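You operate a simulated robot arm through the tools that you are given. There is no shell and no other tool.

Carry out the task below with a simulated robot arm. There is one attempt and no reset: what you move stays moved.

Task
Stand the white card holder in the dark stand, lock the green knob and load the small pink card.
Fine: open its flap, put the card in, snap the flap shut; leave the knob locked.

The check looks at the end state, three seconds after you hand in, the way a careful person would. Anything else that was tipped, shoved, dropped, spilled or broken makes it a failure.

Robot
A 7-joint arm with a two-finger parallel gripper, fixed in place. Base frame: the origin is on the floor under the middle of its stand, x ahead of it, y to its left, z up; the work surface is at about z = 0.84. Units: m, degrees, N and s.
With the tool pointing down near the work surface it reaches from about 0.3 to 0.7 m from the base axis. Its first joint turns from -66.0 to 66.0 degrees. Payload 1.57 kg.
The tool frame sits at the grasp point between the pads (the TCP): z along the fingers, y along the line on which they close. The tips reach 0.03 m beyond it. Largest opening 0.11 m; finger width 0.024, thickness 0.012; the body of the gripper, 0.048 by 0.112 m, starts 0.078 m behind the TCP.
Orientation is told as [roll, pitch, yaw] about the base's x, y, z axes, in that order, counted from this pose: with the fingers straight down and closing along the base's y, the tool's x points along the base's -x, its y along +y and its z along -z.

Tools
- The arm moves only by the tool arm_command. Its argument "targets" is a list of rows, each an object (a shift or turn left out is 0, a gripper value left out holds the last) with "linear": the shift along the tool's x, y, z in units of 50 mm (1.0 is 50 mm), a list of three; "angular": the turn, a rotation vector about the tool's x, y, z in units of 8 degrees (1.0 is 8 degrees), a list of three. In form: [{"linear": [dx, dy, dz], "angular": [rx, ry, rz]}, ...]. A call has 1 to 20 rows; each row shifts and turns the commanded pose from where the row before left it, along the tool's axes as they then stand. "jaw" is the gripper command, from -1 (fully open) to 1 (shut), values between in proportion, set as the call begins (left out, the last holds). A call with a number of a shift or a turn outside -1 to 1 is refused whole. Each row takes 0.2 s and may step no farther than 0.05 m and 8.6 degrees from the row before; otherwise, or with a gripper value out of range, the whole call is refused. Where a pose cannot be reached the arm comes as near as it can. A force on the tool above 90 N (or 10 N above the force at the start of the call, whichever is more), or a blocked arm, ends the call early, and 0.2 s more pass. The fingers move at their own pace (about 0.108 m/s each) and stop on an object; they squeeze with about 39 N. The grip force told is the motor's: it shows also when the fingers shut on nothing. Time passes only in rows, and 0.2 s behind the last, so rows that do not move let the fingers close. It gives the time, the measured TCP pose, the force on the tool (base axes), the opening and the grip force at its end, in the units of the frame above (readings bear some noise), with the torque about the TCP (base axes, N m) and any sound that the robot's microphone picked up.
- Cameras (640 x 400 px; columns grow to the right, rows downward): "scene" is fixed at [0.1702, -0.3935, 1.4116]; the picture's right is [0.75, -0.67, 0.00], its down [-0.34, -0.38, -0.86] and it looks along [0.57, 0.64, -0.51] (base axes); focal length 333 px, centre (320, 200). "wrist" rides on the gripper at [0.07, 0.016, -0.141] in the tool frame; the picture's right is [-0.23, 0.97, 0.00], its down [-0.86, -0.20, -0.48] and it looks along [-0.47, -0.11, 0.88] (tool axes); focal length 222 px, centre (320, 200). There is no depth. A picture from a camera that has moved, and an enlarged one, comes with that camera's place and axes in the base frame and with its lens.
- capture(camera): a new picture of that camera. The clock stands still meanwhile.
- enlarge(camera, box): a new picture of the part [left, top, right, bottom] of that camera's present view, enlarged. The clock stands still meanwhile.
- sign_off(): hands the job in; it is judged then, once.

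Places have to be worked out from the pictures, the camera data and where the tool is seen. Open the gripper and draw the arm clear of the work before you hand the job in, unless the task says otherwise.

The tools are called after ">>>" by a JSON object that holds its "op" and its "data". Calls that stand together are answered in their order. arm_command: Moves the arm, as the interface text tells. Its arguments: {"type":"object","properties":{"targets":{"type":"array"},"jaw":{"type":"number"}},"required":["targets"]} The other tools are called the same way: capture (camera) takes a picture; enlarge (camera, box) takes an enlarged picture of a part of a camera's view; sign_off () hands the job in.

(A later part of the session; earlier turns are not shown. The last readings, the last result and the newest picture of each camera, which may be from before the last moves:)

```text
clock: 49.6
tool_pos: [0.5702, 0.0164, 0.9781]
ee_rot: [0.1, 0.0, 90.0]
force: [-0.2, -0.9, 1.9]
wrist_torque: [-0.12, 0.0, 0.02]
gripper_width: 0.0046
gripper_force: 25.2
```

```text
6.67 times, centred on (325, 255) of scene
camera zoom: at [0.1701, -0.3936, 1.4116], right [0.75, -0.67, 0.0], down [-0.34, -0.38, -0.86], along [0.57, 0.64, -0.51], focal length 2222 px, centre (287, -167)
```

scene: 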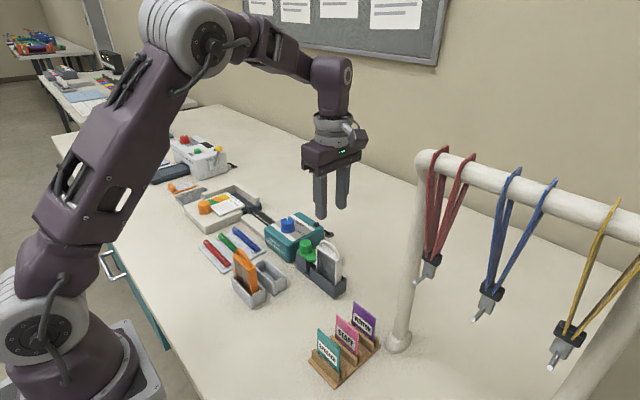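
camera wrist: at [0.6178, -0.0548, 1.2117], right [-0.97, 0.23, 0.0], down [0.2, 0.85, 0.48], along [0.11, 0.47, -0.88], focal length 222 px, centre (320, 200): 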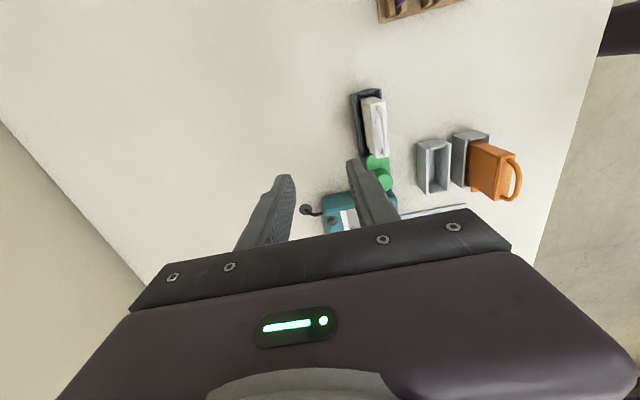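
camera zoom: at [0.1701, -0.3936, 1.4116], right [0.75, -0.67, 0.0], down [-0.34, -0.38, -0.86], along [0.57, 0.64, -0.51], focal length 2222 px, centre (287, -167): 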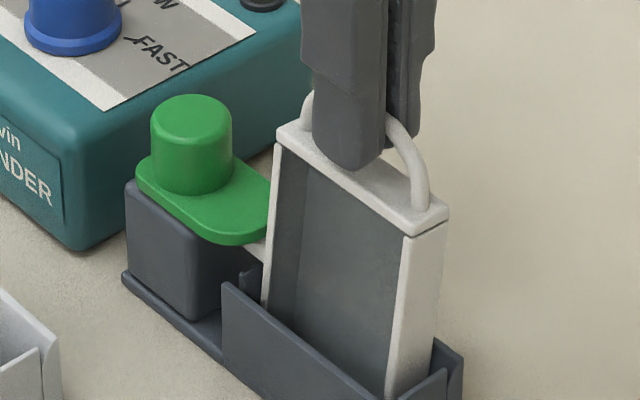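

Still no reaction at 10 mm lean. Before pushing harder, I zoom strongly on the lid's -y end profile to look for the hinge.

>>> {"op": "enlarge", "data": {"camera": "scene", "box": [326, 250, 338, 262]}}

>>> {"op": "enlarge", "data": {"camera": "scene", "box": [317, 240, 329, 252]}}

>>> {"op": "enlarge", "data": {"camera": "wrist", "box": [290, 105, 340, 165]}}

```text
16.00 times, centred on (332, 256) of scene
camera zoom: at [0.1701, -0.3936, 1.4116], right [0.75, -0.67, 0.0], down [-0.34, -0.38, -0.86], along [0.57, 0.64, -0.51], focal length 5333 px, centre (128, -696)
```

zoom: 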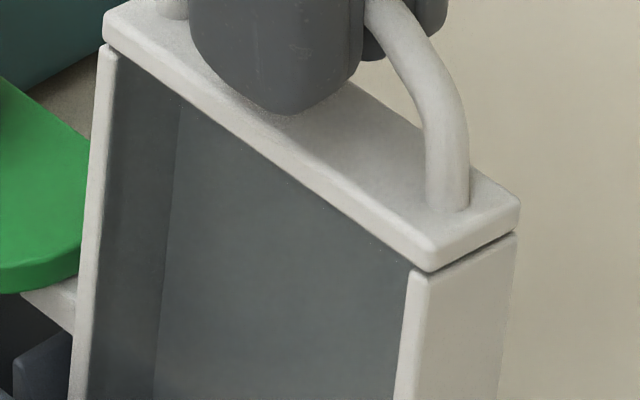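

```text
16.00 times, centred on (323, 246) of scene
camera zoom: at [0.1701, -0.3936, 1.4116], right [0.75, -0.67, 0.0], down [-0.34, -0.38, -0.86], along [0.57, 0.64, -0.51], focal length 5333 px, centre (272, -536)
```

zoom: 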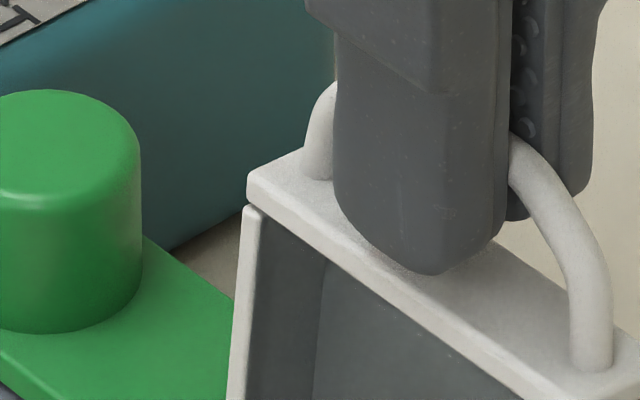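

```text
6.67 times, centred on (315, 135) of wrist
camera zoom: at [0.5529, -0.0537, 1.12], right [-0.97, 0.23, 0.0], down [0.2, 0.85, 0.48], along [0.11, 0.47, -0.88], focal length 1481 px, centre (353, 633)
```

zoom: 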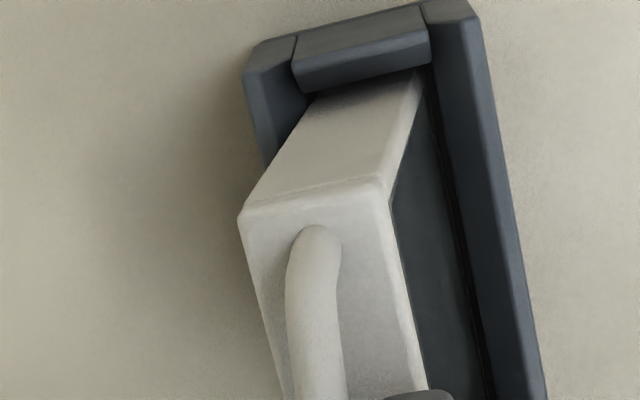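

No hinge is visible from here. I continue the +x push in small steps to find where the pocket wall reacts, watching the force each time.

>>> {"op": "arm_command", "data": {"targets": [{"linear": [0, -0.06, 0.005]}, {"linear": [0, 0, 0]}]}}

>>> {"op": "arm_command", "data": {"targets": [{"linear": [0, -0.06, 0.01]}, {"linear": [0, 0, 0]}]}}

>>> {"op": "enlarge", "data": {"camera": "scene", "box": [300, 225, 350, 285]}}

```text
clock: 50.2
tool_pos: [0.5735, 0.0162, 0.9798]
ee_rot: [0.0, -0.1, 90.0]
force: [-1.1, -0.5, -0.6]
wrist_torque: [-0.02, 0.0, -0.04]
gripper_width: 0.0046
gripper_force: 24.6
```

```text
clock: 50.8
tool_pos: [0.5763, 0.0159, 0.9788]
ee_rot: [0.0, 0.0, 90.0]
force: [-2.3, 0.8, 3.6]
wrist_torque: [-0.1, 0.08, -0.08]
gripper_width: 0.0046
gripper_force: 25.2
```

```text
6.67 times, centred on (325, 255) of scene
camera zoom: at [0.17, -0.3935, 1.4116], right [0.75, -0.67, 0.0], down [-0.34, -0.38, -0.86], along [0.57, 0.64, -0.51], focal length 2222 px, centre (287, -167)
```

zoom: 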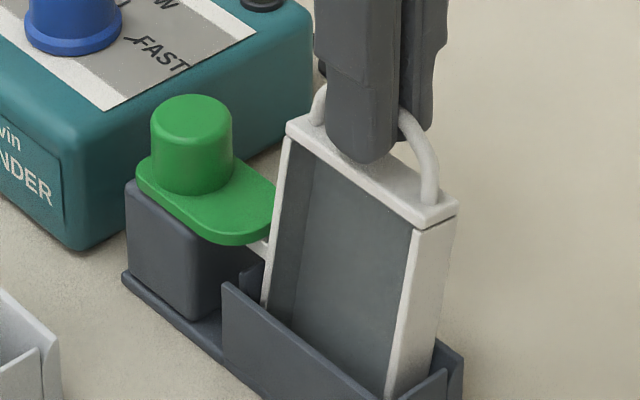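

Force begins (-2.3 N x). Another few millimetres.

>>> {"op": "arm_command", "data": {"targets": [{"linear": [0, -0.05, 0]}, {"linear": [0, 0, 0]}]}}

>>> {"op": "arm_command", "data": {"targets": [{"linear": [0, -0.05, 0]}, {"linear": [0, 0, 0]}]}}

>>> {"op": "enlarge", "data": {"camera": "scene", "box": [300, 225, 350, 285]}}

```text
clock: 51.4
tool_pos: [0.5779, 0.0169, 0.9778]
ee_rot: [0.0, 0.0, 90.0]
force: [-10.6, 2.7, 5.3]
wrist_torque: [-0.12, 0.22, 0.02]
gripper_width: 0.0046
gripper_force: 25.2
```

```text
clock: 52.0
tool_pos: [0.5795, 0.015, 0.978]
ee_rot: [0.3, -0.1, 90.0]
force: [-21.1, 4.6, 4.4]
wrist_torque: [0.15, 0.36, 0.08]
gripper_width: 0.0049
gripper_force: 24.9
```

```text
6.67 times, centred on (325, 255) of scene
camera zoom: at [0.1695, -0.3934, 1.4117], right [0.75, -0.67, 0.0], down [-0.34, -0.38, -0.86], along [0.57, 0.64, -0.51], focal length 2222 px, centre (287, -167)
```

zoom: 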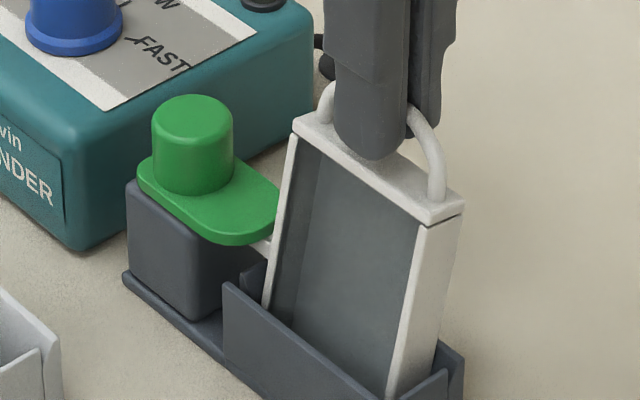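

At 21 N along +x the lid stays shut, so the hinge is not at the back. I bring the holder upright again and test toward -x the same way.

>>> {"op": "arm_command", "data": {"targets": [{"linear": [0, 0.1, 0]}, {"linear": [0, 0.12, 0]}, {"linear": [0, 0.12, 0]}, {"linear": [0, 0.08, 0]}, {"linear": [0, 0, 0]}]}}

>>> {"op": "arm_command", "data": {"targets": [{"linear": [0, 0.1, 0]}, {"linear": [0, 0.1, 0]}, {"linear": [0, 0, 0]}]}}

>>> {"op": "enlarge", "data": {"camera": "scene", "box": [300, 225, 350, 285]}}

```text
clock: 53.2
tool_pos: [0.5616, 0.0153, 0.9784]
ee_rot: [0.0, 0.0, 89.9]
force: [-0.8, -0.7, 2.4]
wrist_torque: [-0.13, 0.04, 0.03]
gripper_width: 0.0048
gripper_force: 24.8
```

```text
clock: 54.0
tool_pos: [0.5499, 0.0148, 0.979]
ee_rot: [-0.1, 0.0, 89.9]
force: [0.1, -0.6, 1.1]
wrist_torque: [-0.13, -0.02, 0.03]
gripper_width: 0.0043
gripper_force: 25.3
```

```text
6.67 times, centred on (325, 255) of scene
camera zoom: at [0.1701, -0.3936, 1.4116], right [0.75, -0.67, 0.0], down [-0.34, -0.38, -0.86], along [0.57, 0.64, -0.51], focal length 2222 px, centre (287, -167)
```

zoom: 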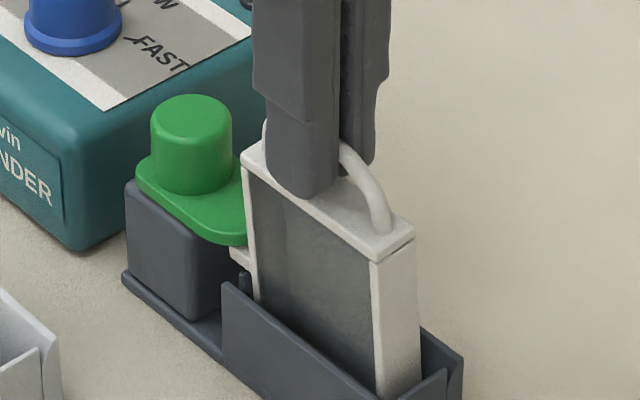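

>>> {"op": "arm_command", "data": {"targets": [{"linear": [0, 0.06, 0]}, {"linear": [0, 0, 0]}]}}

>>> {"op": "arm_command", "data": {"targets": [{"linear": [0, 0.06, 0]}, {"linear": [0, 0, 0]}]}}

>>> {"op": "arm_command", "data": {"targets": [{"linear": [0, 0.04, 0]}, {"linear": [0, 0, 0]}]}}

>>> {"op": "enlarge", "data": {"camera": "scene", "box": [300, 225, 350, 285]}}

```text
clock: 54.6
tool_pos: [0.5465, 0.015, 0.9782]
ee_rot: [0.1, 0.0, 90.1]
force: [0.2, -0.1, 1.8]
wrist_torque: [-0.05, -0.02, 0.0]
gripper_width: 0.0047
gripper_force: 25.2
```

```text
clock: 55.2
tool_pos: [0.5433, 0.0154, 0.9794]
ee_rot: [0.0, 0.1, 90.0]
force: [1.3, 0.1, -1.9]
wrist_torque: [0.0, -0.02, 0.04]
gripper_width: 0.005
gripper_force: 25.0
```

```text
clock: 55.8
tool_pos: [0.5426, 0.0154, 0.9778]
ee_rot: [-0.2, 0.0, 90.0]
force: [5.3, 2.6, -4.6]
wrist_torque: [0.24, -0.12, 0.03]
gripper_width: 0.0048
gripper_force: 24.9
```

```text
6.67 times, centred on (325, 255) of scene
camera zoom: at [0.1704, -0.3935, 1.4115], right [0.75, -0.67, 0.0], down [-0.34, -0.38, -0.86], along [0.57, 0.64, -0.51], focal length 2222 px, centre (287, -167)
```

zoom: 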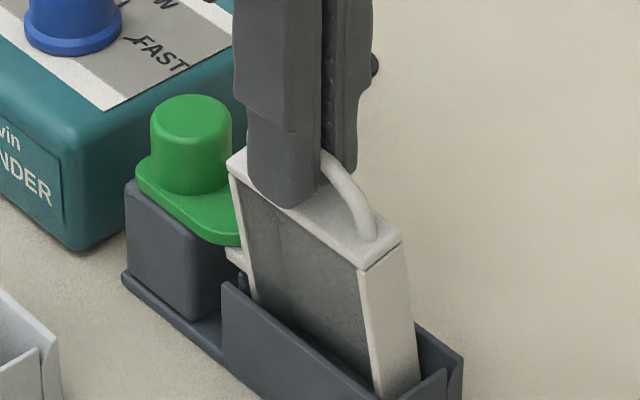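

Wall contact begins at this lean (5 N). I add 2 mm more.

>>> {"op": "arm_command", "data": {"targets": [{"linear": [0, 0.04, 0]}, {"linear": [0, 0, 0]}]}}

>>> {"op": "enlarge", "data": {"camera": "scene", "box": [300, 225, 350, 285]}}

```text
clock: 56.4
tool_pos: [0.5413, 0.0159, 0.9793]
ee_rot: [-0.2, -0.1, 90.1]
force: [12.2, 5.0, -2.5]
wrist_torque: [0.31, -0.21, 0.01]
gripper_width: 0.0045
gripper_force: 25.0
```

```text
6.67 times, centred on (325, 255) of scene
camera zoom: at [0.1705, -0.3934, 1.4115], right [0.75, -0.67, 0.0], down [-0.34, -0.38, -0.86], along [0.57, 0.64, -0.51], focal length 2222 px, centre (287, -167)
```

zoom: 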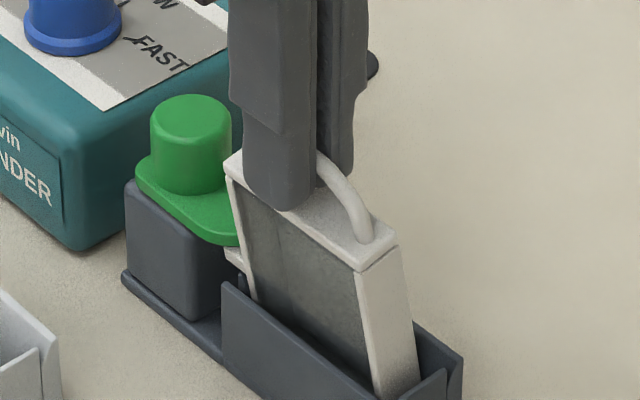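

>>> {"op": "arm_command", "data": {"targets": [{"linear": [0, 0.03, 0]}, {"linear": [0, 0, 0]}]}}

>>> {"op": "enlarge", "data": {"camera": "scene", "box": [305, 235, 345, 275]}}

```text
clock: 57.0
tool_pos: [0.5404, 0.015, 0.9783]
ee_rot: [-0.1, 0.1, 90.0]
force: [18.7, 5.3, -0.4]
wrist_torque: [0.28, -0.31, 0.02]
gripper_width: 0.005
gripper_force: 24.8
```

```text
10.00 times, centred on (325, 255) of scene
camera zoom: at [0.1707, -0.3934, 1.4115], right [0.75, -0.67, 0.0], down [-0.34, -0.38, -0.86], along [0.57, 0.64, -0.51], focal length 3333 px, centre (270, -350)
```

zoom: 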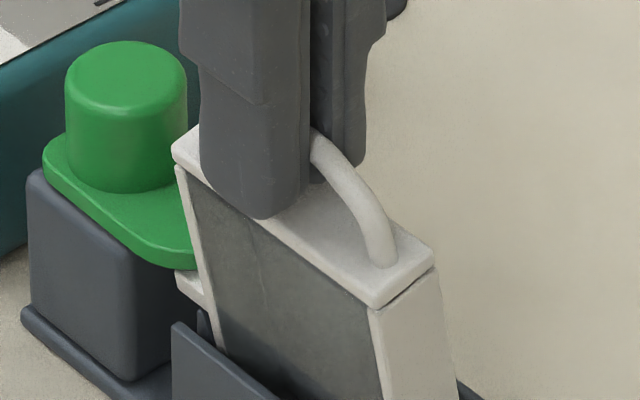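

Neither x direction opens it at ~20 N, so the hinge is likely at one of the short (y) ends. I set the holder upright, release the handle, and will regrip near its +y end (above the tab that the lobe holds down).

>>> {"op": "arm_command", "data": {"targets": [{"linear": [0, -0.08, 0]}, {"linear": [0, -0.13, 0]}, {"linear": [0, -0.13, 0]}, {"linear": [0, -0.09, 0]}, {"linear": [0, 0, 0]}]}}

>>> {"op": "arm_command", "data": {"targets": [{"linear": [0, 0, 0]}, {"linear": [0, 0, 0]}], "jaw": 0.5}}

>>> {"op": "enlarge", "data": {"camera": "scene", "box": [300, 225, 350, 285]}}

>>> {"op": "enlarge", "data": {"camera": "wrist", "box": [230, 110, 410, 240]}}

```text
clock: 58.2
tool_pos: [0.5607, 0.0162, 0.9781]
ee_rot: [0.1, 0.0, 89.9]
force: [-0.2, -0.3, -0.8]
wrist_torque: [0.0, 0.03, 0.0]
gripper_width: 0.0046
gripper_force: 24.9
```

```text
clock: 58.8
tool_pos: [0.5617, 0.0149, 0.9792]
ee_rot: [0.0, -0.1, 90.1]
force: [-0.2, 0.4, 0.7]
wrist_torque: [0.0, -0.03, -0.01]
gripper_width: 0.0275
gripper_force: 0.1
```

```text
6.67 times, centred on (325, 255) of scene
camera zoom: at [0.1702, -0.3935, 1.4116], right [0.75, -0.67, 0.0], down [-0.34, -0.38, -0.86], along [0.57, 0.64, -0.51], focal length 2222 px, centre (287, -167)
```

zoom: 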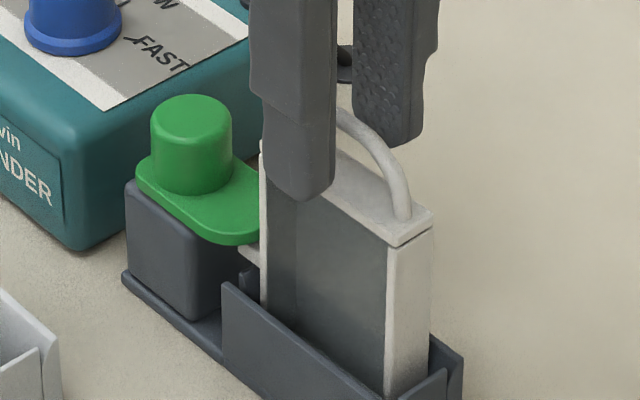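

```text
3.08 times, centred on (320, 175) of wrist
camera zoom: at [0.543, -0.0537, 1.1194], right [-0.97, 0.23, 0.0], down [0.2, 0.85, 0.48], along [0.11, 0.47, -0.88], focal length 684 px, centre (320, 277)
```

zoom: 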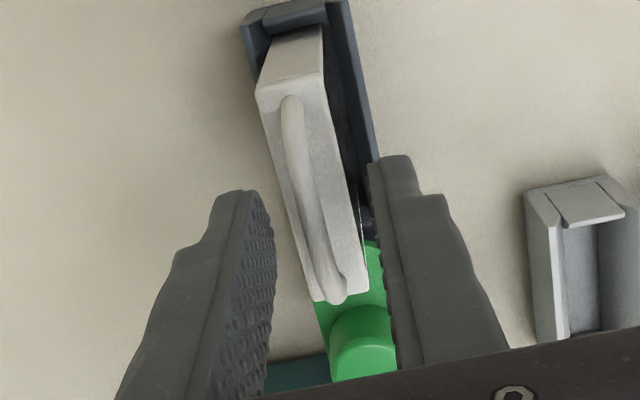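

Handle is free and the holder stands upright. I shift 19 mm toward +y, lower 3 mm and close on the handle's +y leg.

>>> {"op": "arm_command", "data": {"targets": [{"linear": [-0.38, 0, 0]}, {"linear": [0, 0, 0.05]}, {"linear": [0, 0, 0]}]}}

>>> {"op": "arm_command", "data": {"targets": [{"linear": [0, 0, 0]}, {"linear": [0, 0, 0]}, {"linear": [0, 0, 0]}], "jaw": 1}}

>>> {"op": "enlarge", "data": {"camera": "scene", "box": [300, 225, 350, 285]}}

>>> {"op": "enlarge", "data": {"camera": "wrist", "box": [230, 110, 410, 240]}}

```text
clock: 59.6
tool_pos: [0.5608, 0.0348, 0.9754]
ee_rot: [0.1, 0.0, 90.0]
force: [-0.5, 0.0, -0.2]
wrist_torque: [-0.03, -0.01, 0.01]
gripper_width: 0.0277
gripper_force: 0.0
```

```text
clock: 60.4
tool_pos: [0.5619, 0.0343, 0.9758]
ee_rot: [0.0, 0.1, 90.0]
force: [0.3, 0.5, 0.3]
wrist_torque: [-0.01, 0.02, 0.0]
gripper_width: 0.0047
gripper_force: 25.1
```

```text
6.67 times, centred on (325, 255) of scene
camera zoom: at [0.1702, -0.3935, 1.4116], right [0.75, -0.67, 0.0], down [-0.34, -0.38, -0.86], along [0.57, 0.64, -0.51], focal length 2222 px, centre (287, -167)
```

zoom: 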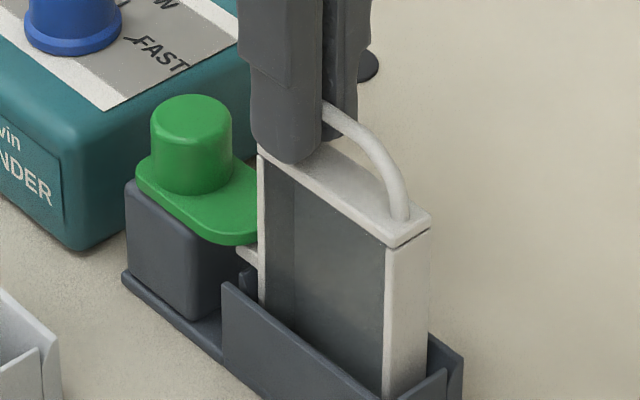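

```text
3.08 times, centred on (320, 175) of wrist
camera zoom: at [0.543, -0.0347, 1.1168], right [-0.97, 0.23, 0.0], down [0.2, 0.85, 0.48], along [0.11, 0.47, -0.88], focal length 684 px, centre (320, 277)
```

zoom: 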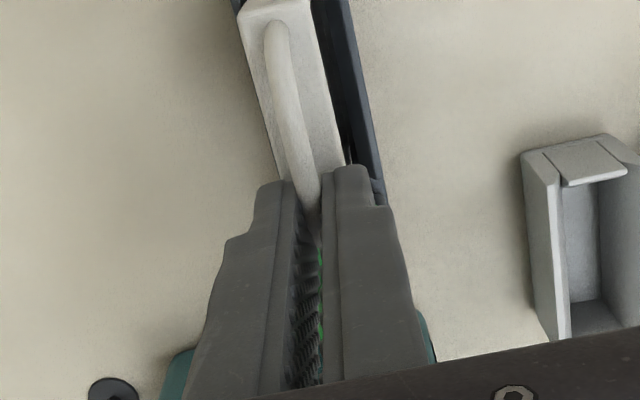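

Gripped near the +y end. I pull up: 3 mm for slack, then in 1 mm steps.

>>> {"op": "arm_command", "data": {"targets": [{"linear": [0, 0, -0.03]}, {"linear": [0, 0, -0.03]}, {"linear": [0, 0, 0]}]}}

>>> {"op": "arm_command", "data": {"targets": [{"linear": [0, 0, -0.02]}, {"linear": [0, 0, 0]}]}}

>>> {"op": "enlarge", "data": {"camera": "scene", "box": [305, 235, 345, 275]}}

```text
clock: 61.2
tool_pos: [0.561, 0.0342, 0.9801]
ee_rot: [0.0, 0.0, 90.0]
force: [0.3, 1.1, -1.2]
wrist_torque: [0.0, 0.0, 0.02]
gripper_width: 0.0047
gripper_force: 24.7
```

```text
clock: 61.8
tool_pos: [0.5606, 0.0355, 0.9795]
ee_rot: [0.0, 0.0, 90.0]
force: [0.6, -0.4, -2.0]
wrist_torque: [0.02, -0.02, 0.0]
gripper_width: 0.0049
gripper_force: 25.1
```

```text
10.00 times, centred on (325, 255) of scene
camera zoom: at [0.1702, -0.3935, 1.4116], right [0.75, -0.67, 0.0], down [-0.34, -0.38, -0.86], along [0.57, 0.64, -0.51], focal length 3333 px, centre (270, -350)
```

zoom: 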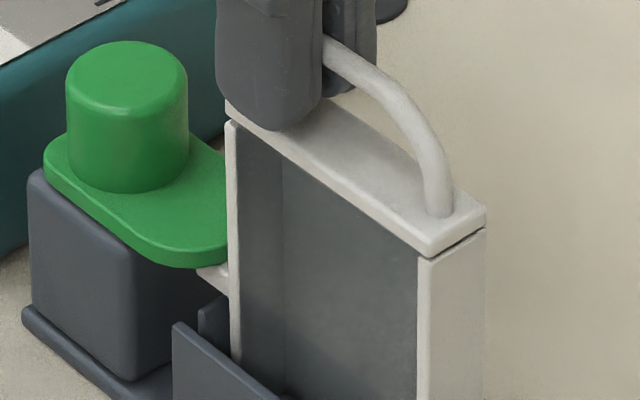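

>>> {"op": "arm_command", "data": {"targets": [{"linear": [0, 0, -0.02]}, {"linear": [0, 0, 0]}]}}

>>> {"op": "arm_command", "data": {"targets": [{"linear": [0, 0, -0.02]}, {"linear": [0, 0, 0]}]}}

>>> {"op": "enlarge", "data": {"camera": "scene", "box": [305, 235, 345, 275]}}

```text
clock: 62.4
tool_pos: [0.5592, 0.0346, 0.9808]
ee_rot: [-0.1, -0.1, 90.0]
force: [0.1, 1.0, -3.5]
wrist_torque: [0.16, -0.01, 0.01]
gripper_width: 0.0046
gripper_force: 25.6
```

```text
clock: 63.0
tool_pos: [0.561, 0.0351, 0.9812]
ee_rot: [0.1, 0.0, 90.0]
force: [0.6, 5.3, -10.7]
wrist_torque: [0.72, 0.01, 0.0]
gripper_width: 0.0047
gripper_force: 25.3
```

```text
10.00 times, centred on (325, 255) of scene
camera zoom: at [0.1704, -0.3934, 1.4116], right [0.75, -0.67, 0.0], down [-0.34, -0.38, -0.86], along [0.57, 0.64, -0.51], focal length 3333 px, centre (270, -350)
```

zoom: 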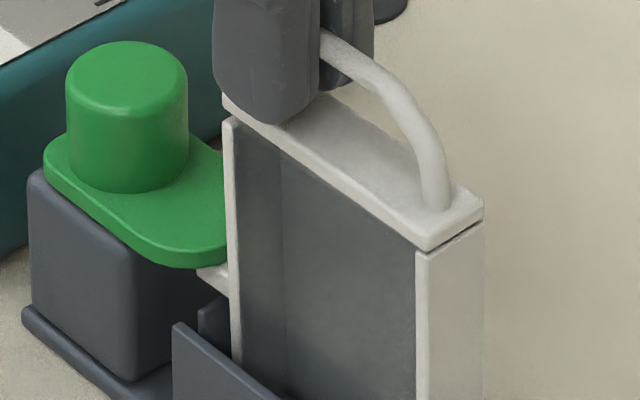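

-10.7 N and nothing moved yet. I pull a little harder, 1 mm at a time.

>>> {"op": "arm_command", "data": {"targets": [{"linear": [0, 0, -0.02]}, {"linear": [0, 0, 0]}]}}

>>> {"op": "arm_command", "data": {"targets": [{"linear": [0, 0, -0.02]}, {"linear": [0, 0, 0]}]}}

>>> {"op": "enlarge", "data": {"camera": "scene", "box": [305, 235, 345, 275]}}

```text
clock: 63.6
tool_pos: [0.5612, 0.0351, 0.9829]
ee_rot: [-0.1, 0.0, 90.0]
force: [-0.6, 6.9, -11.2]
wrist_torque: [0.8, 0.0, 0.0]
gripper_width: 0.0047
gripper_force: 25.1
```

```text
clock: 64.2
tool_pos: [0.5601, 0.0336, 0.9837]
ee_rot: [0.0, 0.0, 90.0]
force: [-0.2, 6.7, -10.0]
wrist_torque: [0.74, 0.03, 0.0]
gripper_width: 0.0048
gripper_force: 24.7
```

```text
10.00 times, centred on (325, 255) of scene
camera zoom: at [0.1703, -0.3934, 1.4116], right [0.75, -0.67, 0.0], down [-0.34, -0.38, -0.86], along [0.57, 0.64, -0.51], focal length 3333 px, centre (270, -350)
```

zoom: 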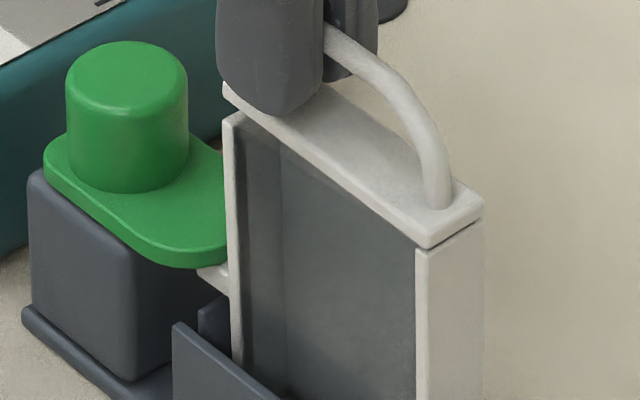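

Now the lid's +y end has visibly lifted off the wall while the -y end stays down: the hinge is at the -y end. I follow an arc about that hinge (y≈-0.017, z≈0.936), tool kept vertical so the bar can pivot between the pads, first ≈10°.

>>> {"op": "arm_command", "data": {"targets": [{"linear": [0.03, 0, -0.06]}, {"linear": [0.04, 0, -0.06]}, {"linear": [0.048, 0, -0.048]}, {"linear": [0, 0, 0]}]}}

>>> {"op": "enlarge", "data": {"camera": "scene", "box": [300, 225, 350, 285]}}

```text
clock: 65.2
tool_pos: [0.5602, 0.0287, 0.9911]
ee_rot: [0.0, 0.1, 90.1]
force: [0.4, 9.0, -8.4]
wrist_torque: [0.86, 0.02, 0.02]
gripper_width: 0.0048
gripper_force: 25.9
```

```text
6.67 times, centred on (325, 255) of scene
camera zoom: at [0.1703, -0.3933, 1.4116], right [0.75, -0.67, 0.0], down [-0.34, -0.38, -0.86], along [0.57, 0.64, -0.51], focal length 2222 px, centre (287, -167)
```

zoom: 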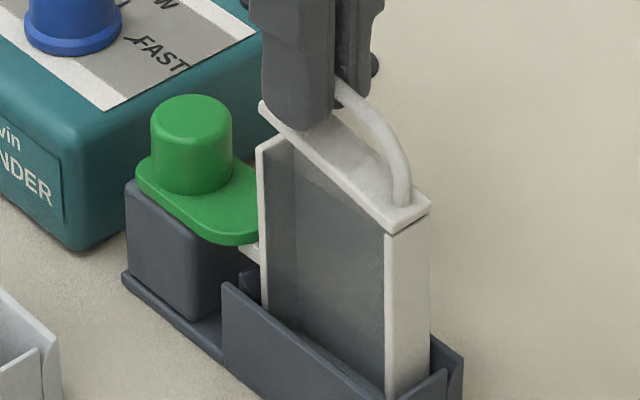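

The lid is opening about its -y end. The 0.86 N·m torque is the bar's spin friction in my pads, so I reduce the squeeze slightly (jaw 0.92) and continue another 10° along the arc.

>>> {"op": "arm_command", "data": {"targets": [{"linear": [0, 0, 0]}, {"linear": [0.07, 0, -0.075]}, {"linear": [0.076, 0, -0.071]}, {"linear": [0, 0, 0]}], "jaw": 0.92}}

>>> {"op": "enlarge", "data": {"camera": "scene", "box": [300, 225, 350, 285]}}

```text
clock: 66.2
tool_pos: [0.561, 0.0204, 0.9991]
ee_rot: [0.0, 0.0, 89.8]
force: [-0.5, 0.5, -0.2]
wrist_torque: [0.01, -0.02, -0.02]
gripper_width: 0.0055
gripper_force: 5.4
```

```text
6.67 times, centred on (325, 255) of scene
camera zoom: at [0.1702, -0.3936, 1.4116], right [0.75, -0.67, 0.0], down [-0.34, -0.38, -0.86], along [0.57, 0.64, -0.51], focal length 2222 px, centre (287, -167)
```

zoom: 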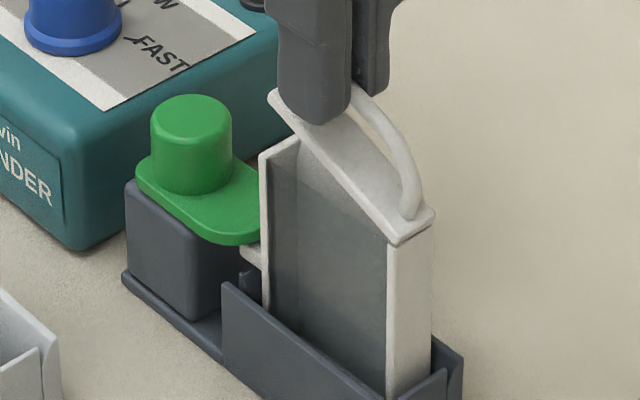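

Much better: near-zero loads, grip 5 N, lid about 25° open. I continue along the arc.

>>> {"op": "arm_command", "data": {"targets": [{"linear": [0.083, 0, -0.06]}, {"linear": [0.087, 0, -0.056]}, {"linear": [0.092, 0, -0.046]}, {"linear": [0.094, 0, -0.04]}, {"linear": [0, 0, 0]}]}}

>>> {"op": "enlarge", "data": {"camera": "scene", "box": [300, 225, 350, 285]}}

```text
clock: 67.4
tool_pos: [0.5606, 0.0028, 1.0109]
ee_rot: [-0.1, 0.1, 89.9]
force: [-0.3, -1.3, 2.7]
wrist_torque: [-0.17, 0.03, 0.03]
gripper_width: 0.0055
gripper_force: 11.5
```

```text
6.67 times, centred on (325, 255) of scene
camera zoom: at [0.1701, -0.3936, 1.4116], right [0.74, -0.67, 0.0], down [-0.34, -0.38, -0.86], along [0.57, 0.64, -0.51], focal length 2222 px, centre (287, -167)
```

zoom: 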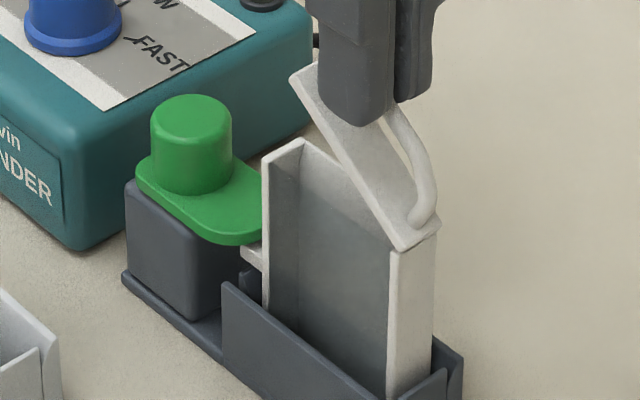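

About 45° open now. Continue.

>>> {"op": "arm_command", "data": {"targets": [{"linear": [0.098, 0, -0.03]}, {"linear": [0.1, 0, -0.022]}, {"linear": [0.103, 0, -0.014]}, {"linear": [0.103, 0, -0.006]}, {"linear": [0, 0, 0]}]}}

>>> {"op": "enlarge", "data": {"camera": "scene", "box": [300, 225, 350, 285]}}

```text
clock: 68.6
tool_pos: [0.5613, -0.0166, 1.0134]
ee_rot: [0.0, 0.1, 90.0]
force: [-0.1, 1.1, 1.0]
wrist_torque: [0.03, 0.01, 0.01]
gripper_width: 0.0053
gripper_force: 11.7
```

```text
6.67 times, centred on (325, 255) of scene
camera zoom: at [0.1701, -0.3936, 1.4116], right [0.75, -0.67, 0.0], down [-0.34, -0.38, -0.86], along [0.57, 0.64, -0.51], focal length 2222 px, centre (287, -167)
```

zoom: 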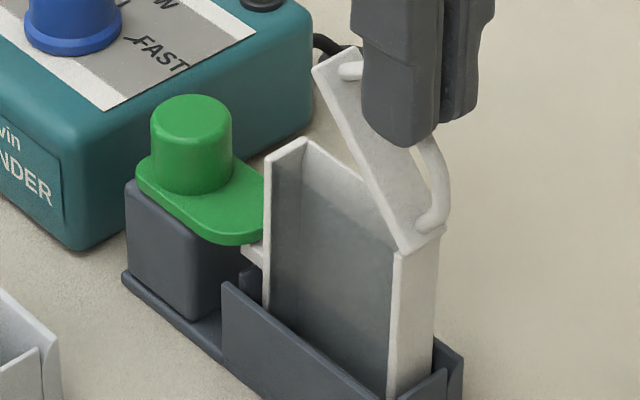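

About 63°. I continue toward 85–90°, watching for an end stop.

>>> {"op": "arm_command", "data": {"targets": [{"linear": [0.102, 0, 0.006]}, {"linear": [0.1, 0, 0.014]}, {"linear": [0.1, 0, 0.022]}, {"linear": [0.1, 0, 0.032]}, {"linear": [0, 0, 0]}]}}

>>> {"op": "enlarge", "data": {"camera": "scene", "box": [300, 225, 350, 285]}}

```text
clock: 69.8
tool_pos: [0.5598, -0.0374, 1.0085]
ee_rot: [0.0, 0.0, 90.1]
force: [0.1, 0.2, 0.0]
wrist_torque: [0.02, 0.02, 0.01]
gripper_width: 0.0058
gripper_force: 0.8
```

```text
6.67 times, centred on (325, 255) of scene
camera zoom: at [0.1702, -0.3936, 1.4116], right [0.75, -0.67, 0.0], down [-0.34, -0.38, -0.86], along [0.57, 0.64, -0.51], focal length 2222 px, centre (287, -167)
```

zoom: 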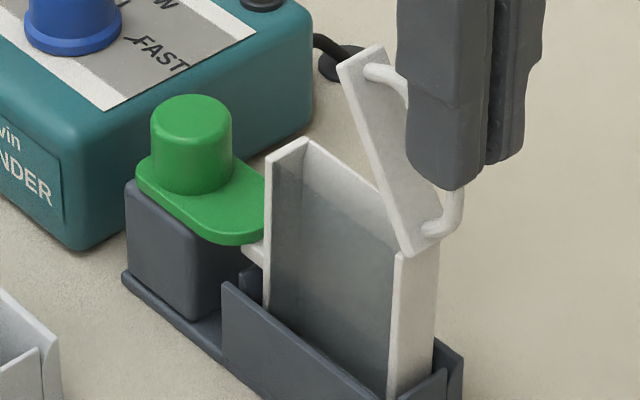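

The lid is really at ≈63° (the bar slid a bit in the loose pads, grip only 0.8 N). I tighten slightly and continue along the arc by another 20°.

>>> {"op": "arm_command", "data": {"targets": [{"linear": [0, 0, 0]}, {"linear": [0.088, 0, 0.035]}, {"linear": [0.088, 0, 0.047]}, {"linear": [0.082, 0, 0.055]}, {"linear": [0.082, 0, 0.061]}, {"linear": [0, 0, 0]}], "jaw": 0.95}}

>>> {"op": "enlarge", "data": {"camera": "scene", "box": [300, 225, 350, 285]}}

```text
clock: 71.2
tool_pos: [0.5597, -0.0552, 0.9992]
ee_rot: [0.2, 0.1, 89.9]
force: [0.4, 0.5, 0.0]
wrist_torque: [-0.01, -0.02, -0.04]
gripper_width: 0.0028
gripper_force: 0.0
```

```text
6.67 times, centred on (325, 255) of scene
camera zoom: at [0.1701, -0.3936, 1.4116], right [0.75, -0.67, 0.0], down [-0.34, -0.38, -0.86], along [0.57, 0.64, -0.51], focal length 2222 px, centre (287, -167)
```

zoom: 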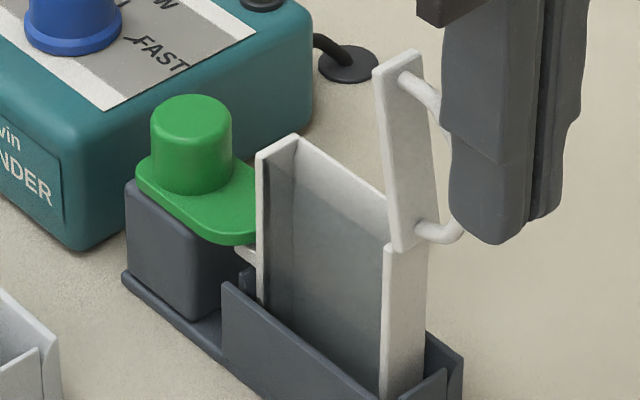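

The bar has slipped out of the pads and the lid now stands at about 83°. I look from the wrist camera before doing anything else.

>>> {"op": "enlarge", "data": {"camera": "wrist", "box": [230, 90, 410, 240]}}

>>> {"op": "enlarge", "data": {"camera": "scene", "box": [305, 225, 345, 265]}}

```text
2.67 times, centred on (320, 165) of wrist
camera zoom: at [0.5431, -0.1235, 1.1404], right [-0.97, 0.23, 0.0], down [0.2, 0.86, 0.48], along [0.11, 0.46, -0.88], focal length 592 px, centre (320, 293)
```

zoom: 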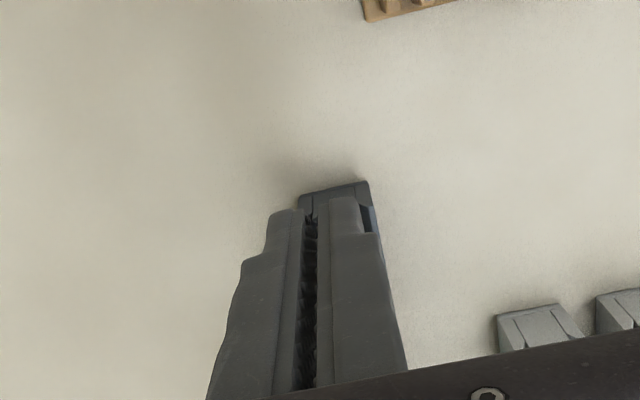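

```text
10.00 times, centred on (325, 245) of scene
camera zoom: at [0.1701, -0.3936, 1.4116], right [0.75, -0.67, 0.0], down [-0.34, -0.38, -0.86], along [0.57, 0.64, -0.51], focal length 3333 px, centre (270, -250)
```

zoom: 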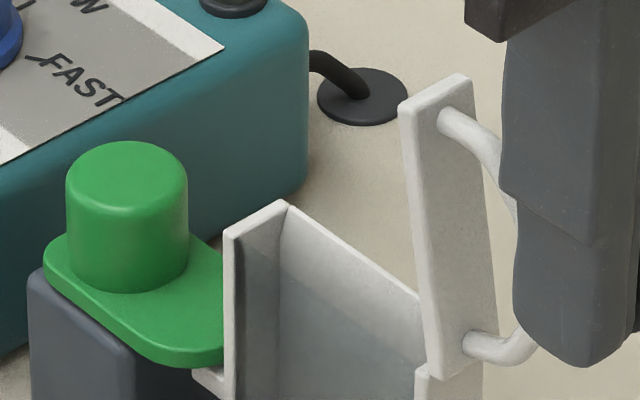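

The lid seems to rest near vertical, its handle close to my fingers' +y side. I back off 6 mm toward -y and see whether the lid stays or settles further open.

>>> {"op": "arm_command", "data": {"targets": [{"linear": [0.06, 0, 0]}, {"linear": [0.06, 0, 0]}, {"linear": [0, 0, 0]}]}}

>>> {"op": "enlarge", "data": {"camera": "scene", "box": [300, 225, 350, 285]}}

```text
clock: 72.0
tool_pos: [0.5604, -0.06, 0.9995]
ee_rot: [-0.1, 0.0, 90.0]
force: [1.0, -0.2, -0.8]
wrist_torque: [0.01, -0.01, -0.01]
gripper_width: 0.0032
gripper_force: 0.0
```

```text
6.67 times, centred on (325, 255) of scene
camera zoom: at [0.1702, -0.3936, 1.4116], right [0.75, -0.67, 0.0], down [-0.34, -0.38, -0.86], along [0.57, 0.64, -0.51], focal length 2222 px, centre (287, -167)
```

zoom: 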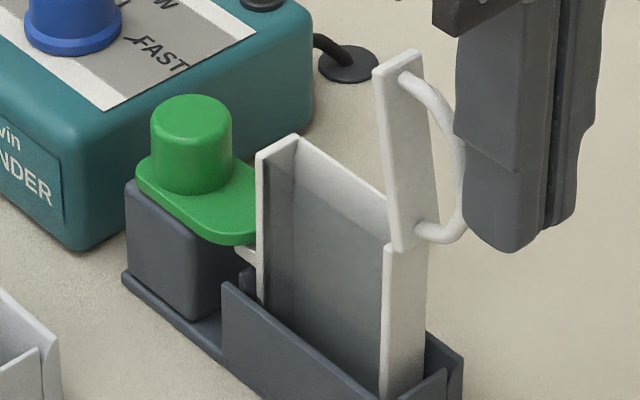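

The lid stays up by itself near 83°. To clear the card path I want it past 90°, so I go over it with closed fingers and will push it from the inside toward -y near its free edge.

>>> {"op": "arm_command", "data": {"targets": [{"linear": [0, 0, -0.6]}, {"linear": [0, 0, -0.6]}, {"linear": [-0.9, 0, 0]}, {"linear": [-0.9, 0, 0]}, {"linear": [0, 0, 0]}], "jaw": 1}}

>>> {"op": "enlarge", "data": {"camera": "wrist", "box": [230, 90, 410, 240]}}

>>> {"op": "enlarge", "data": {"camera": "scene", "box": [295, 205, 355, 285]}}

```text
clock: 73.2
tool_pos: [0.5589, 0.0302, 1.0599]
ee_rot: [0.0, 0.0, 90.0]
force: [0.1, 0.3, 0.4]
wrist_torque: [0.01, 0.02, 0.01]
gripper_width: 0.0
gripper_force: 21.8
```

```text
2.67 times, centred on (320, 165) of wrist
camera zoom: at [0.5419, -0.0384, 1.2015], right [-0.97, 0.23, 0.0], down [0.2, 0.85, 0.48], along [0.11, 0.47, -0.88], focal length 592 px, centre (320, 293)
```

zoom: 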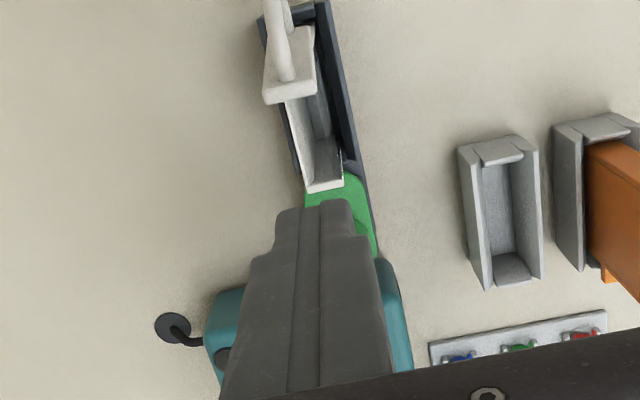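

```text
5.00 times, centred on (325, 245) of scene
camera zoom: at [0.1702, -0.3935, 1.4116], right [0.75, -0.67, 0.0], down [-0.34, -0.38, -0.86], along [0.57, 0.64, -0.51], focal length 1666 px, centre (295, -25)
```

zoom: 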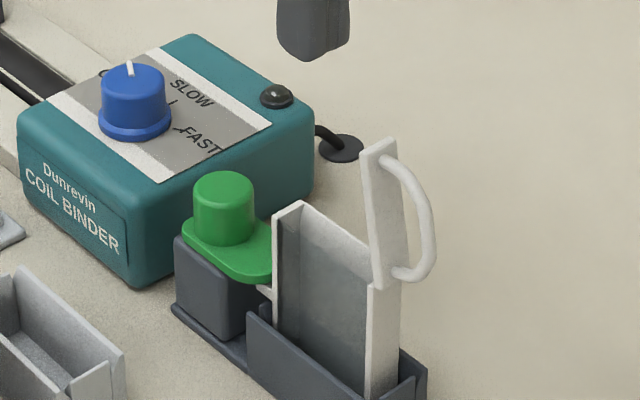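

The holder is open from above. I lower the closed fingers beside the lid (tips at ≈0.968, still above the body rim) and push toward -y in small steps.

>>> {"op": "arm_command", "data": {"targets": [{"linear": [0, 0, 0.6]}, {"linear": [0, 0, 0.6]}, {"linear": [0.25, 0, 0]}, {"linear": [0.25, 0, 0]}, {"linear": [0, 0, 0]}]}}

>>> {"op": "arm_command", "data": {"targets": [{"linear": [0.08, 0, 0]}, {"linear": [0.08, 0, 0]}, {"linear": [0, 0, 0]}]}}

>>> {"op": "enlarge", "data": {"camera": "scene", "box": [295, 205, 355, 285]}}

```text
clock: 74.4
tool_pos: [0.5584, 0.0047, 1.0005]
ee_rot: [0.1, 0.0, 90.0]
force: [0.5, 0.1, -0.3]
wrist_torque: [0.01, -0.03, 0.0]
gripper_width: 0.0
gripper_force: 21.3
```

```text
clock: 75.2
tool_pos: [0.56, -0.003, 0.9996]
ee_rot: [0.0, -0.1, 90.1]
force: [0.5, 0.3, -0.7]
wrist_torque: [0.02, -0.02, -0.03]
gripper_width: 0.0
gripper_force: 21.2
```

```text
5.00 times, centred on (325, 245) of scene
camera zoom: at [0.1702, -0.3936, 1.4116], right [0.75, -0.67, 0.0], down [-0.34, -0.38, -0.86], along [0.57, 0.64, -0.51], focal length 1666 px, centre (295, -25)
```

zoom: 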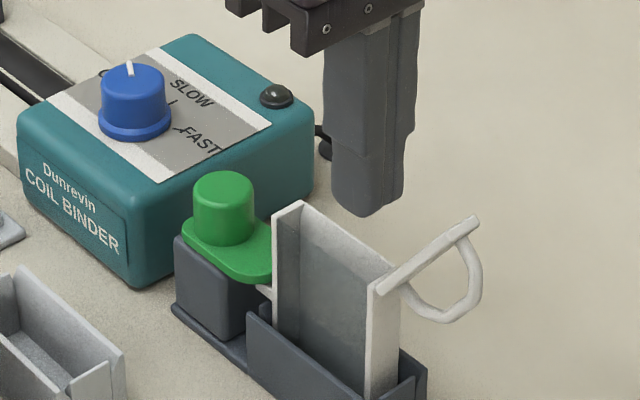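

The lid swung far over. I zoom in to see its state and whether the hinge is intact.

>>> {"op": "enlarge", "data": {"camera": "scene", "box": [318, 235, 358, 275]}}

>>> {"op": "capture", "data": {"camera": "wrist"}}

```text
10.00 times, centred on (338, 255) of scene
camera zoom: at [0.1702, -0.3936, 1.4116], right [0.75, -0.67, 0.0], down [-0.34, -0.38, -0.86], along [0.57, 0.64, -0.51], focal length 3333 px, centre (140, -350)
```

zoom: 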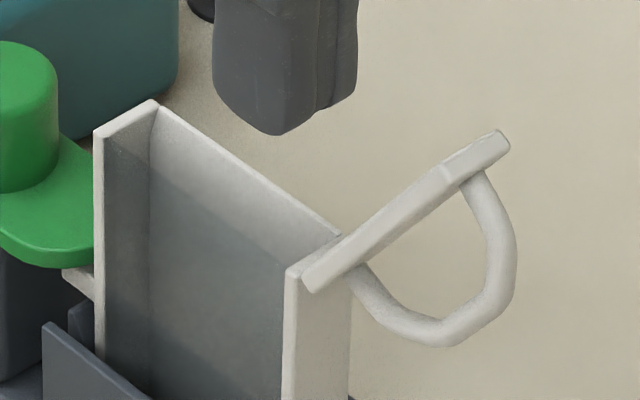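

```text
taken
camera wrist: at [0.5423, -0.072, 1.1409], right [-0.97, 0.23, 0.0], down [0.2, 0.85, 0.48], along [0.11, 0.47, -0.88], focal length 222 px, centre (320, 200)
```

wrist: 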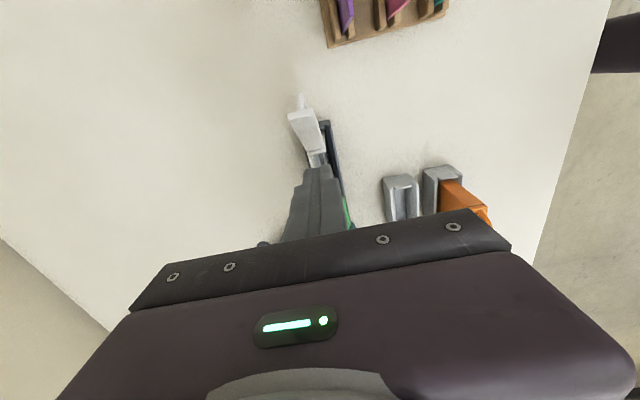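

The lid is now resting at its open stop (≈125°) with the hinge intact, leaving the top clear; the holder's tinted window is on the -x face. I retreat up and toward the card rack, then turn to yaw -90° so the camera stays on the +y side.

>>> {"op": "arm_command", "data": {"targets": [{"linear": [-0.1, 0, -0.6]}, {"linear": [0, 0, -0.9]}, {"linear": [0, 0, -0.7]}, {"linear": [0.4, 0.733, 0]}, {"linear": [0.4, 0.733, 0]}, {"linear": [0.4, 0.733, 0]}, {"linear": [0, 0, 0]}], "jaw": 0.5}}

>>> {"op": "arm_command", "data": {"targets": [{"angular": [0, 0, 1]}, {"angular": [0, 0, 1]}, {"angular": [0, 0, 1]}, {"angular": [0, 0, 1]}, {"angular": [0, 0, 1]}, {"angular": [0, 0, 1]}, {"angular": [0, 0, 1]}, {"angular": [0, 0, 1]}, {"angular": [0, 0, 1]}, {"angular": [0, 0, 1]}, {"angular": [0, 0, 1]}, {"angular": [0, 0, 0.25]}, {"linear": [0, 0, 0]}]}}

>>> {"op": "arm_command", "data": {"targets": [{"angular": [0, 0, 1]}, {"angular": [0, 0, 1]}, {"angular": [0, 0, 1]}, {"angular": [0, 0, 1]}, {"angular": [0, 0, 1]}, {"angular": [0, 0, 1]}, {"angular": [0, 0, 1]}, {"angular": [0, 0, 1]}, {"angular": [0, 0, 1]}, {"angular": [0, 0, 1]}, {"angular": [0, 0, 1]}, {"angular": [0, 0, 0.25]}, {"linear": [0, 0, 0]}]}}

>>> {"op": "capture", "data": {"camera": "wrist"}}

>>> {"op": "capture", "data": {"camera": "scene"}}

```text
clock: 76.8
tool_pos: [0.4509, -0.0583, 1.1095]
ee_rot: [0.1, -0.1, 90.0]
force: [-0.6, -0.7, -0.9]
wrist_torque: [-0.02, 0.0, 0.02]
gripper_width: 0.0276
gripper_force: 0.1
```

```text
clock: 79.6
tool_pos: [0.4499, -0.0578, 1.1088]
ee_rot: [0.0, 0.1, -0.1]
force: [-0.2, 0.4, 0.4]
wrist_torque: [0.01, 0.01, -0.02]
gripper_width: 0.0273
gripper_force: 0.0
```

```text
clock: 82.4
tool_pos: [0.4511, -0.0579, 1.1099]
ee_rot: [0.0, -0.1, -90.2]
force: [0.5, 0.1, -0.5]
wrist_torque: [0.01, 0.01, 0.01]
gripper_width: 0.0273
gripper_force: 0.0
```

```text
taken
camera wrist: at [0.466, 0.0128, 1.2505], right [0.97, -0.23, 0.0], down [-0.2, -0.85, 0.48], along [-0.11, -0.47, -0.88], focal length 222 px, centre (320, 200)
```

wrist: 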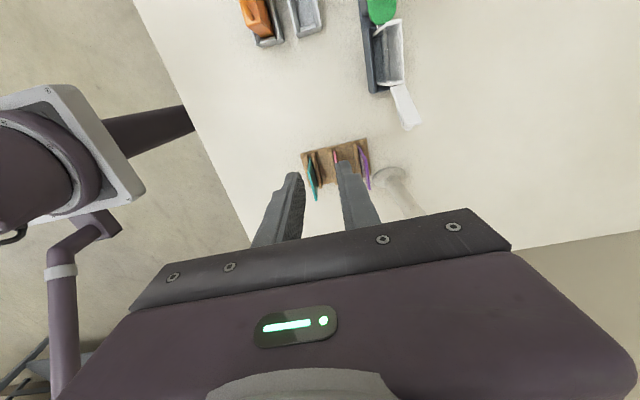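

```text
taken
```

scene: 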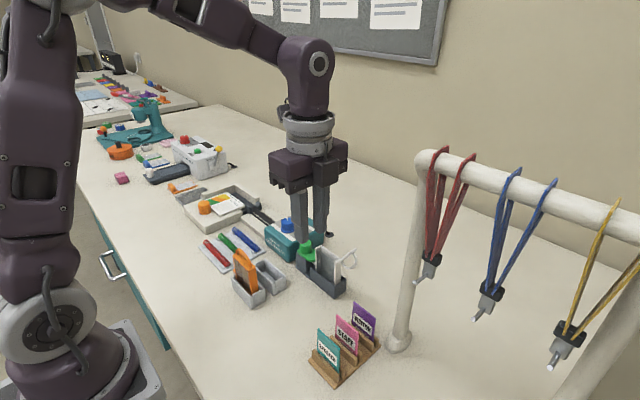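

I measure the cards from here with enlarged wrist and scene views.

>>> {"op": "enlarge", "data": {"camera": "wrist", "box": [280, 120, 400, 220]}}

>>> {"op": "enlarge", "data": {"camera": "scene", "box": [304, 296, 384, 388]}}

>>> {"op": "enlarge", "data": {"camera": "wrist", "box": [345, 0, 435, 140]}}

```text
4.00 times, centred on (340, 170) of wrist
camera zoom: at [0.466, 0.0128, 1.2505], right [0.97, -0.23, 0.0], down [-0.2, -0.85, 0.48], along [-0.11, -0.47, -0.88], focal length 888 px, centre (240, 320)
```

zoom: 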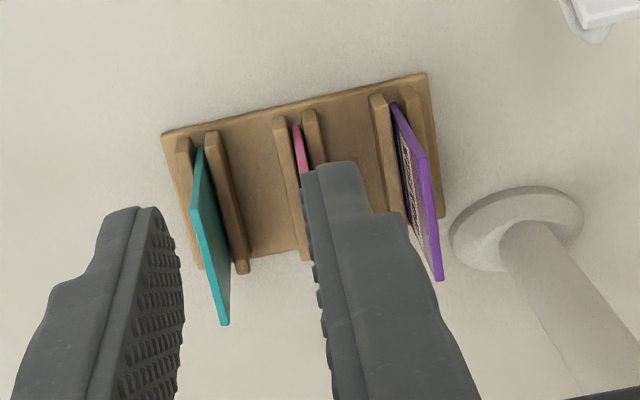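

```text
4.35 times, centred on (344, 342) of scene
camera zoom: at [0.1702, -0.3935, 1.4116], right [0.75, -0.67, 0.0], down [-0.34, -0.38, -0.86], along [0.57, 0.64, -0.51], focal length 1449 px, centre (216, -417)
```

zoom: 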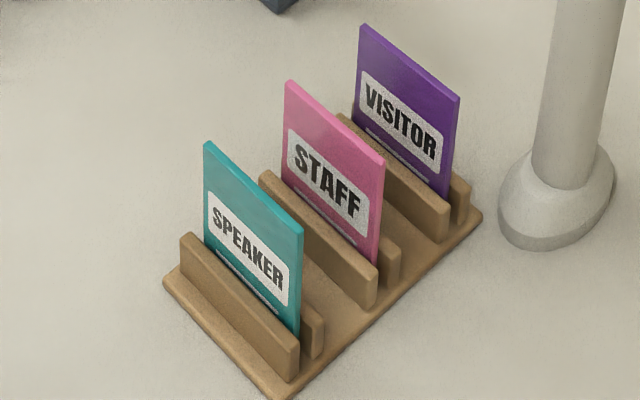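

```text
2.86 times, centred on (390, 70) of wrist
camera zoom: at [0.466, 0.0128, 1.2505], right [0.97, -0.23, 0.0], down [-0.2, -0.85, 0.48], along [-0.11, -0.47, -0.88], focal length 635 px, centre (120, 571)
```

zoom: 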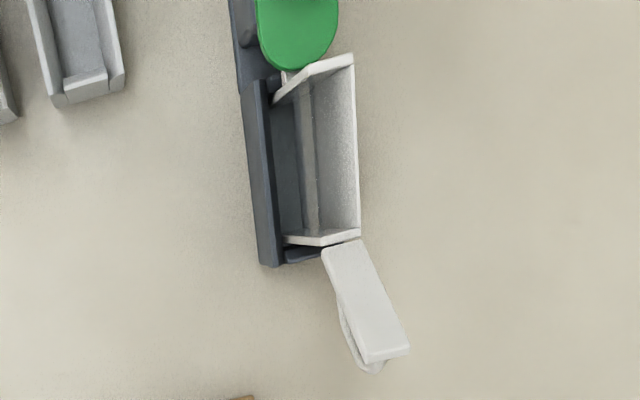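

Card tops: teal at x≈0.419, purple at x≈0.509, so the pink one is at x≈0.464, spanning y≈-0.161..-0.108, top z≈0.93. I move above it at z≈1.03 and check.

>>> {"op": "arm_command", "data": {"targets": [{"linear": [-0.51, 0.087, 0.5]}, {"linear": [-0.51, 0.087, 0.5]}, {"linear": [-0.51, 0.087, 0.5]}, {"linear": [0, 0, 0]}], "jaw": 0.45}}

>>> {"op": "enlarge", "data": {"camera": "wrist", "box": [250, 110, 390, 230]}}

>>> {"op": "enlarge", "data": {"camera": "scene", "box": [300, 230, 400, 390]}}

```text
clock: 83.4
tool_pos: [0.4634, -0.1348, 1.0333]
ee_rot: [0.0, 0.0, -89.9]
force: [0.2, 0.4, -1.2]
wrist_torque: [0.02, 0.01, -0.02]
gripper_width: 0.0301
gripper_force: 0.1
```

```text
3.33 times, centred on (320, 170) of wrist
camera zoom: at [0.4786, -0.0638, 1.1751], right [0.97, -0.23, 0.0], down [-0.2, -0.86, 0.48], along [-0.11, -0.47, -0.88], focal length 740 px, centre (320, 300)
```

zoom: 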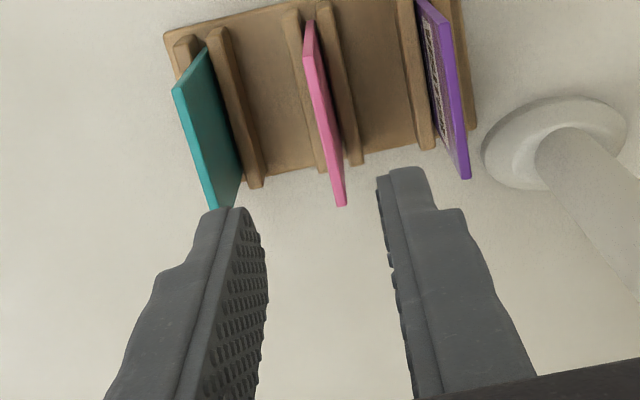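

```text
2.50 times, centred on (350, 310) of scene
camera zoom: at [0.1701, -0.3936, 1.4116], right [0.75, -0.67, 0.0], down [-0.34, -0.38, -0.86], along [0.57, 0.64, -0.51], focal length 833 px, centre (245, -75)
```

zoom: 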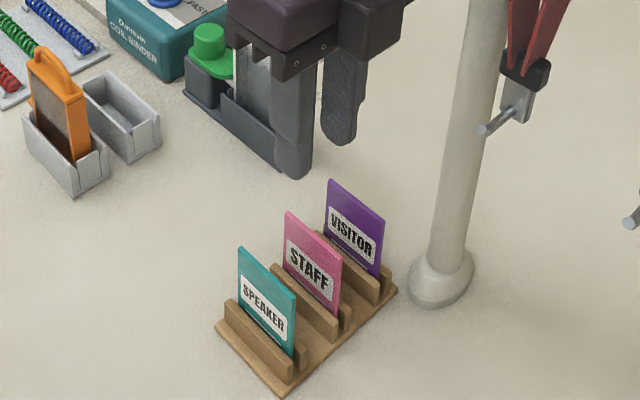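

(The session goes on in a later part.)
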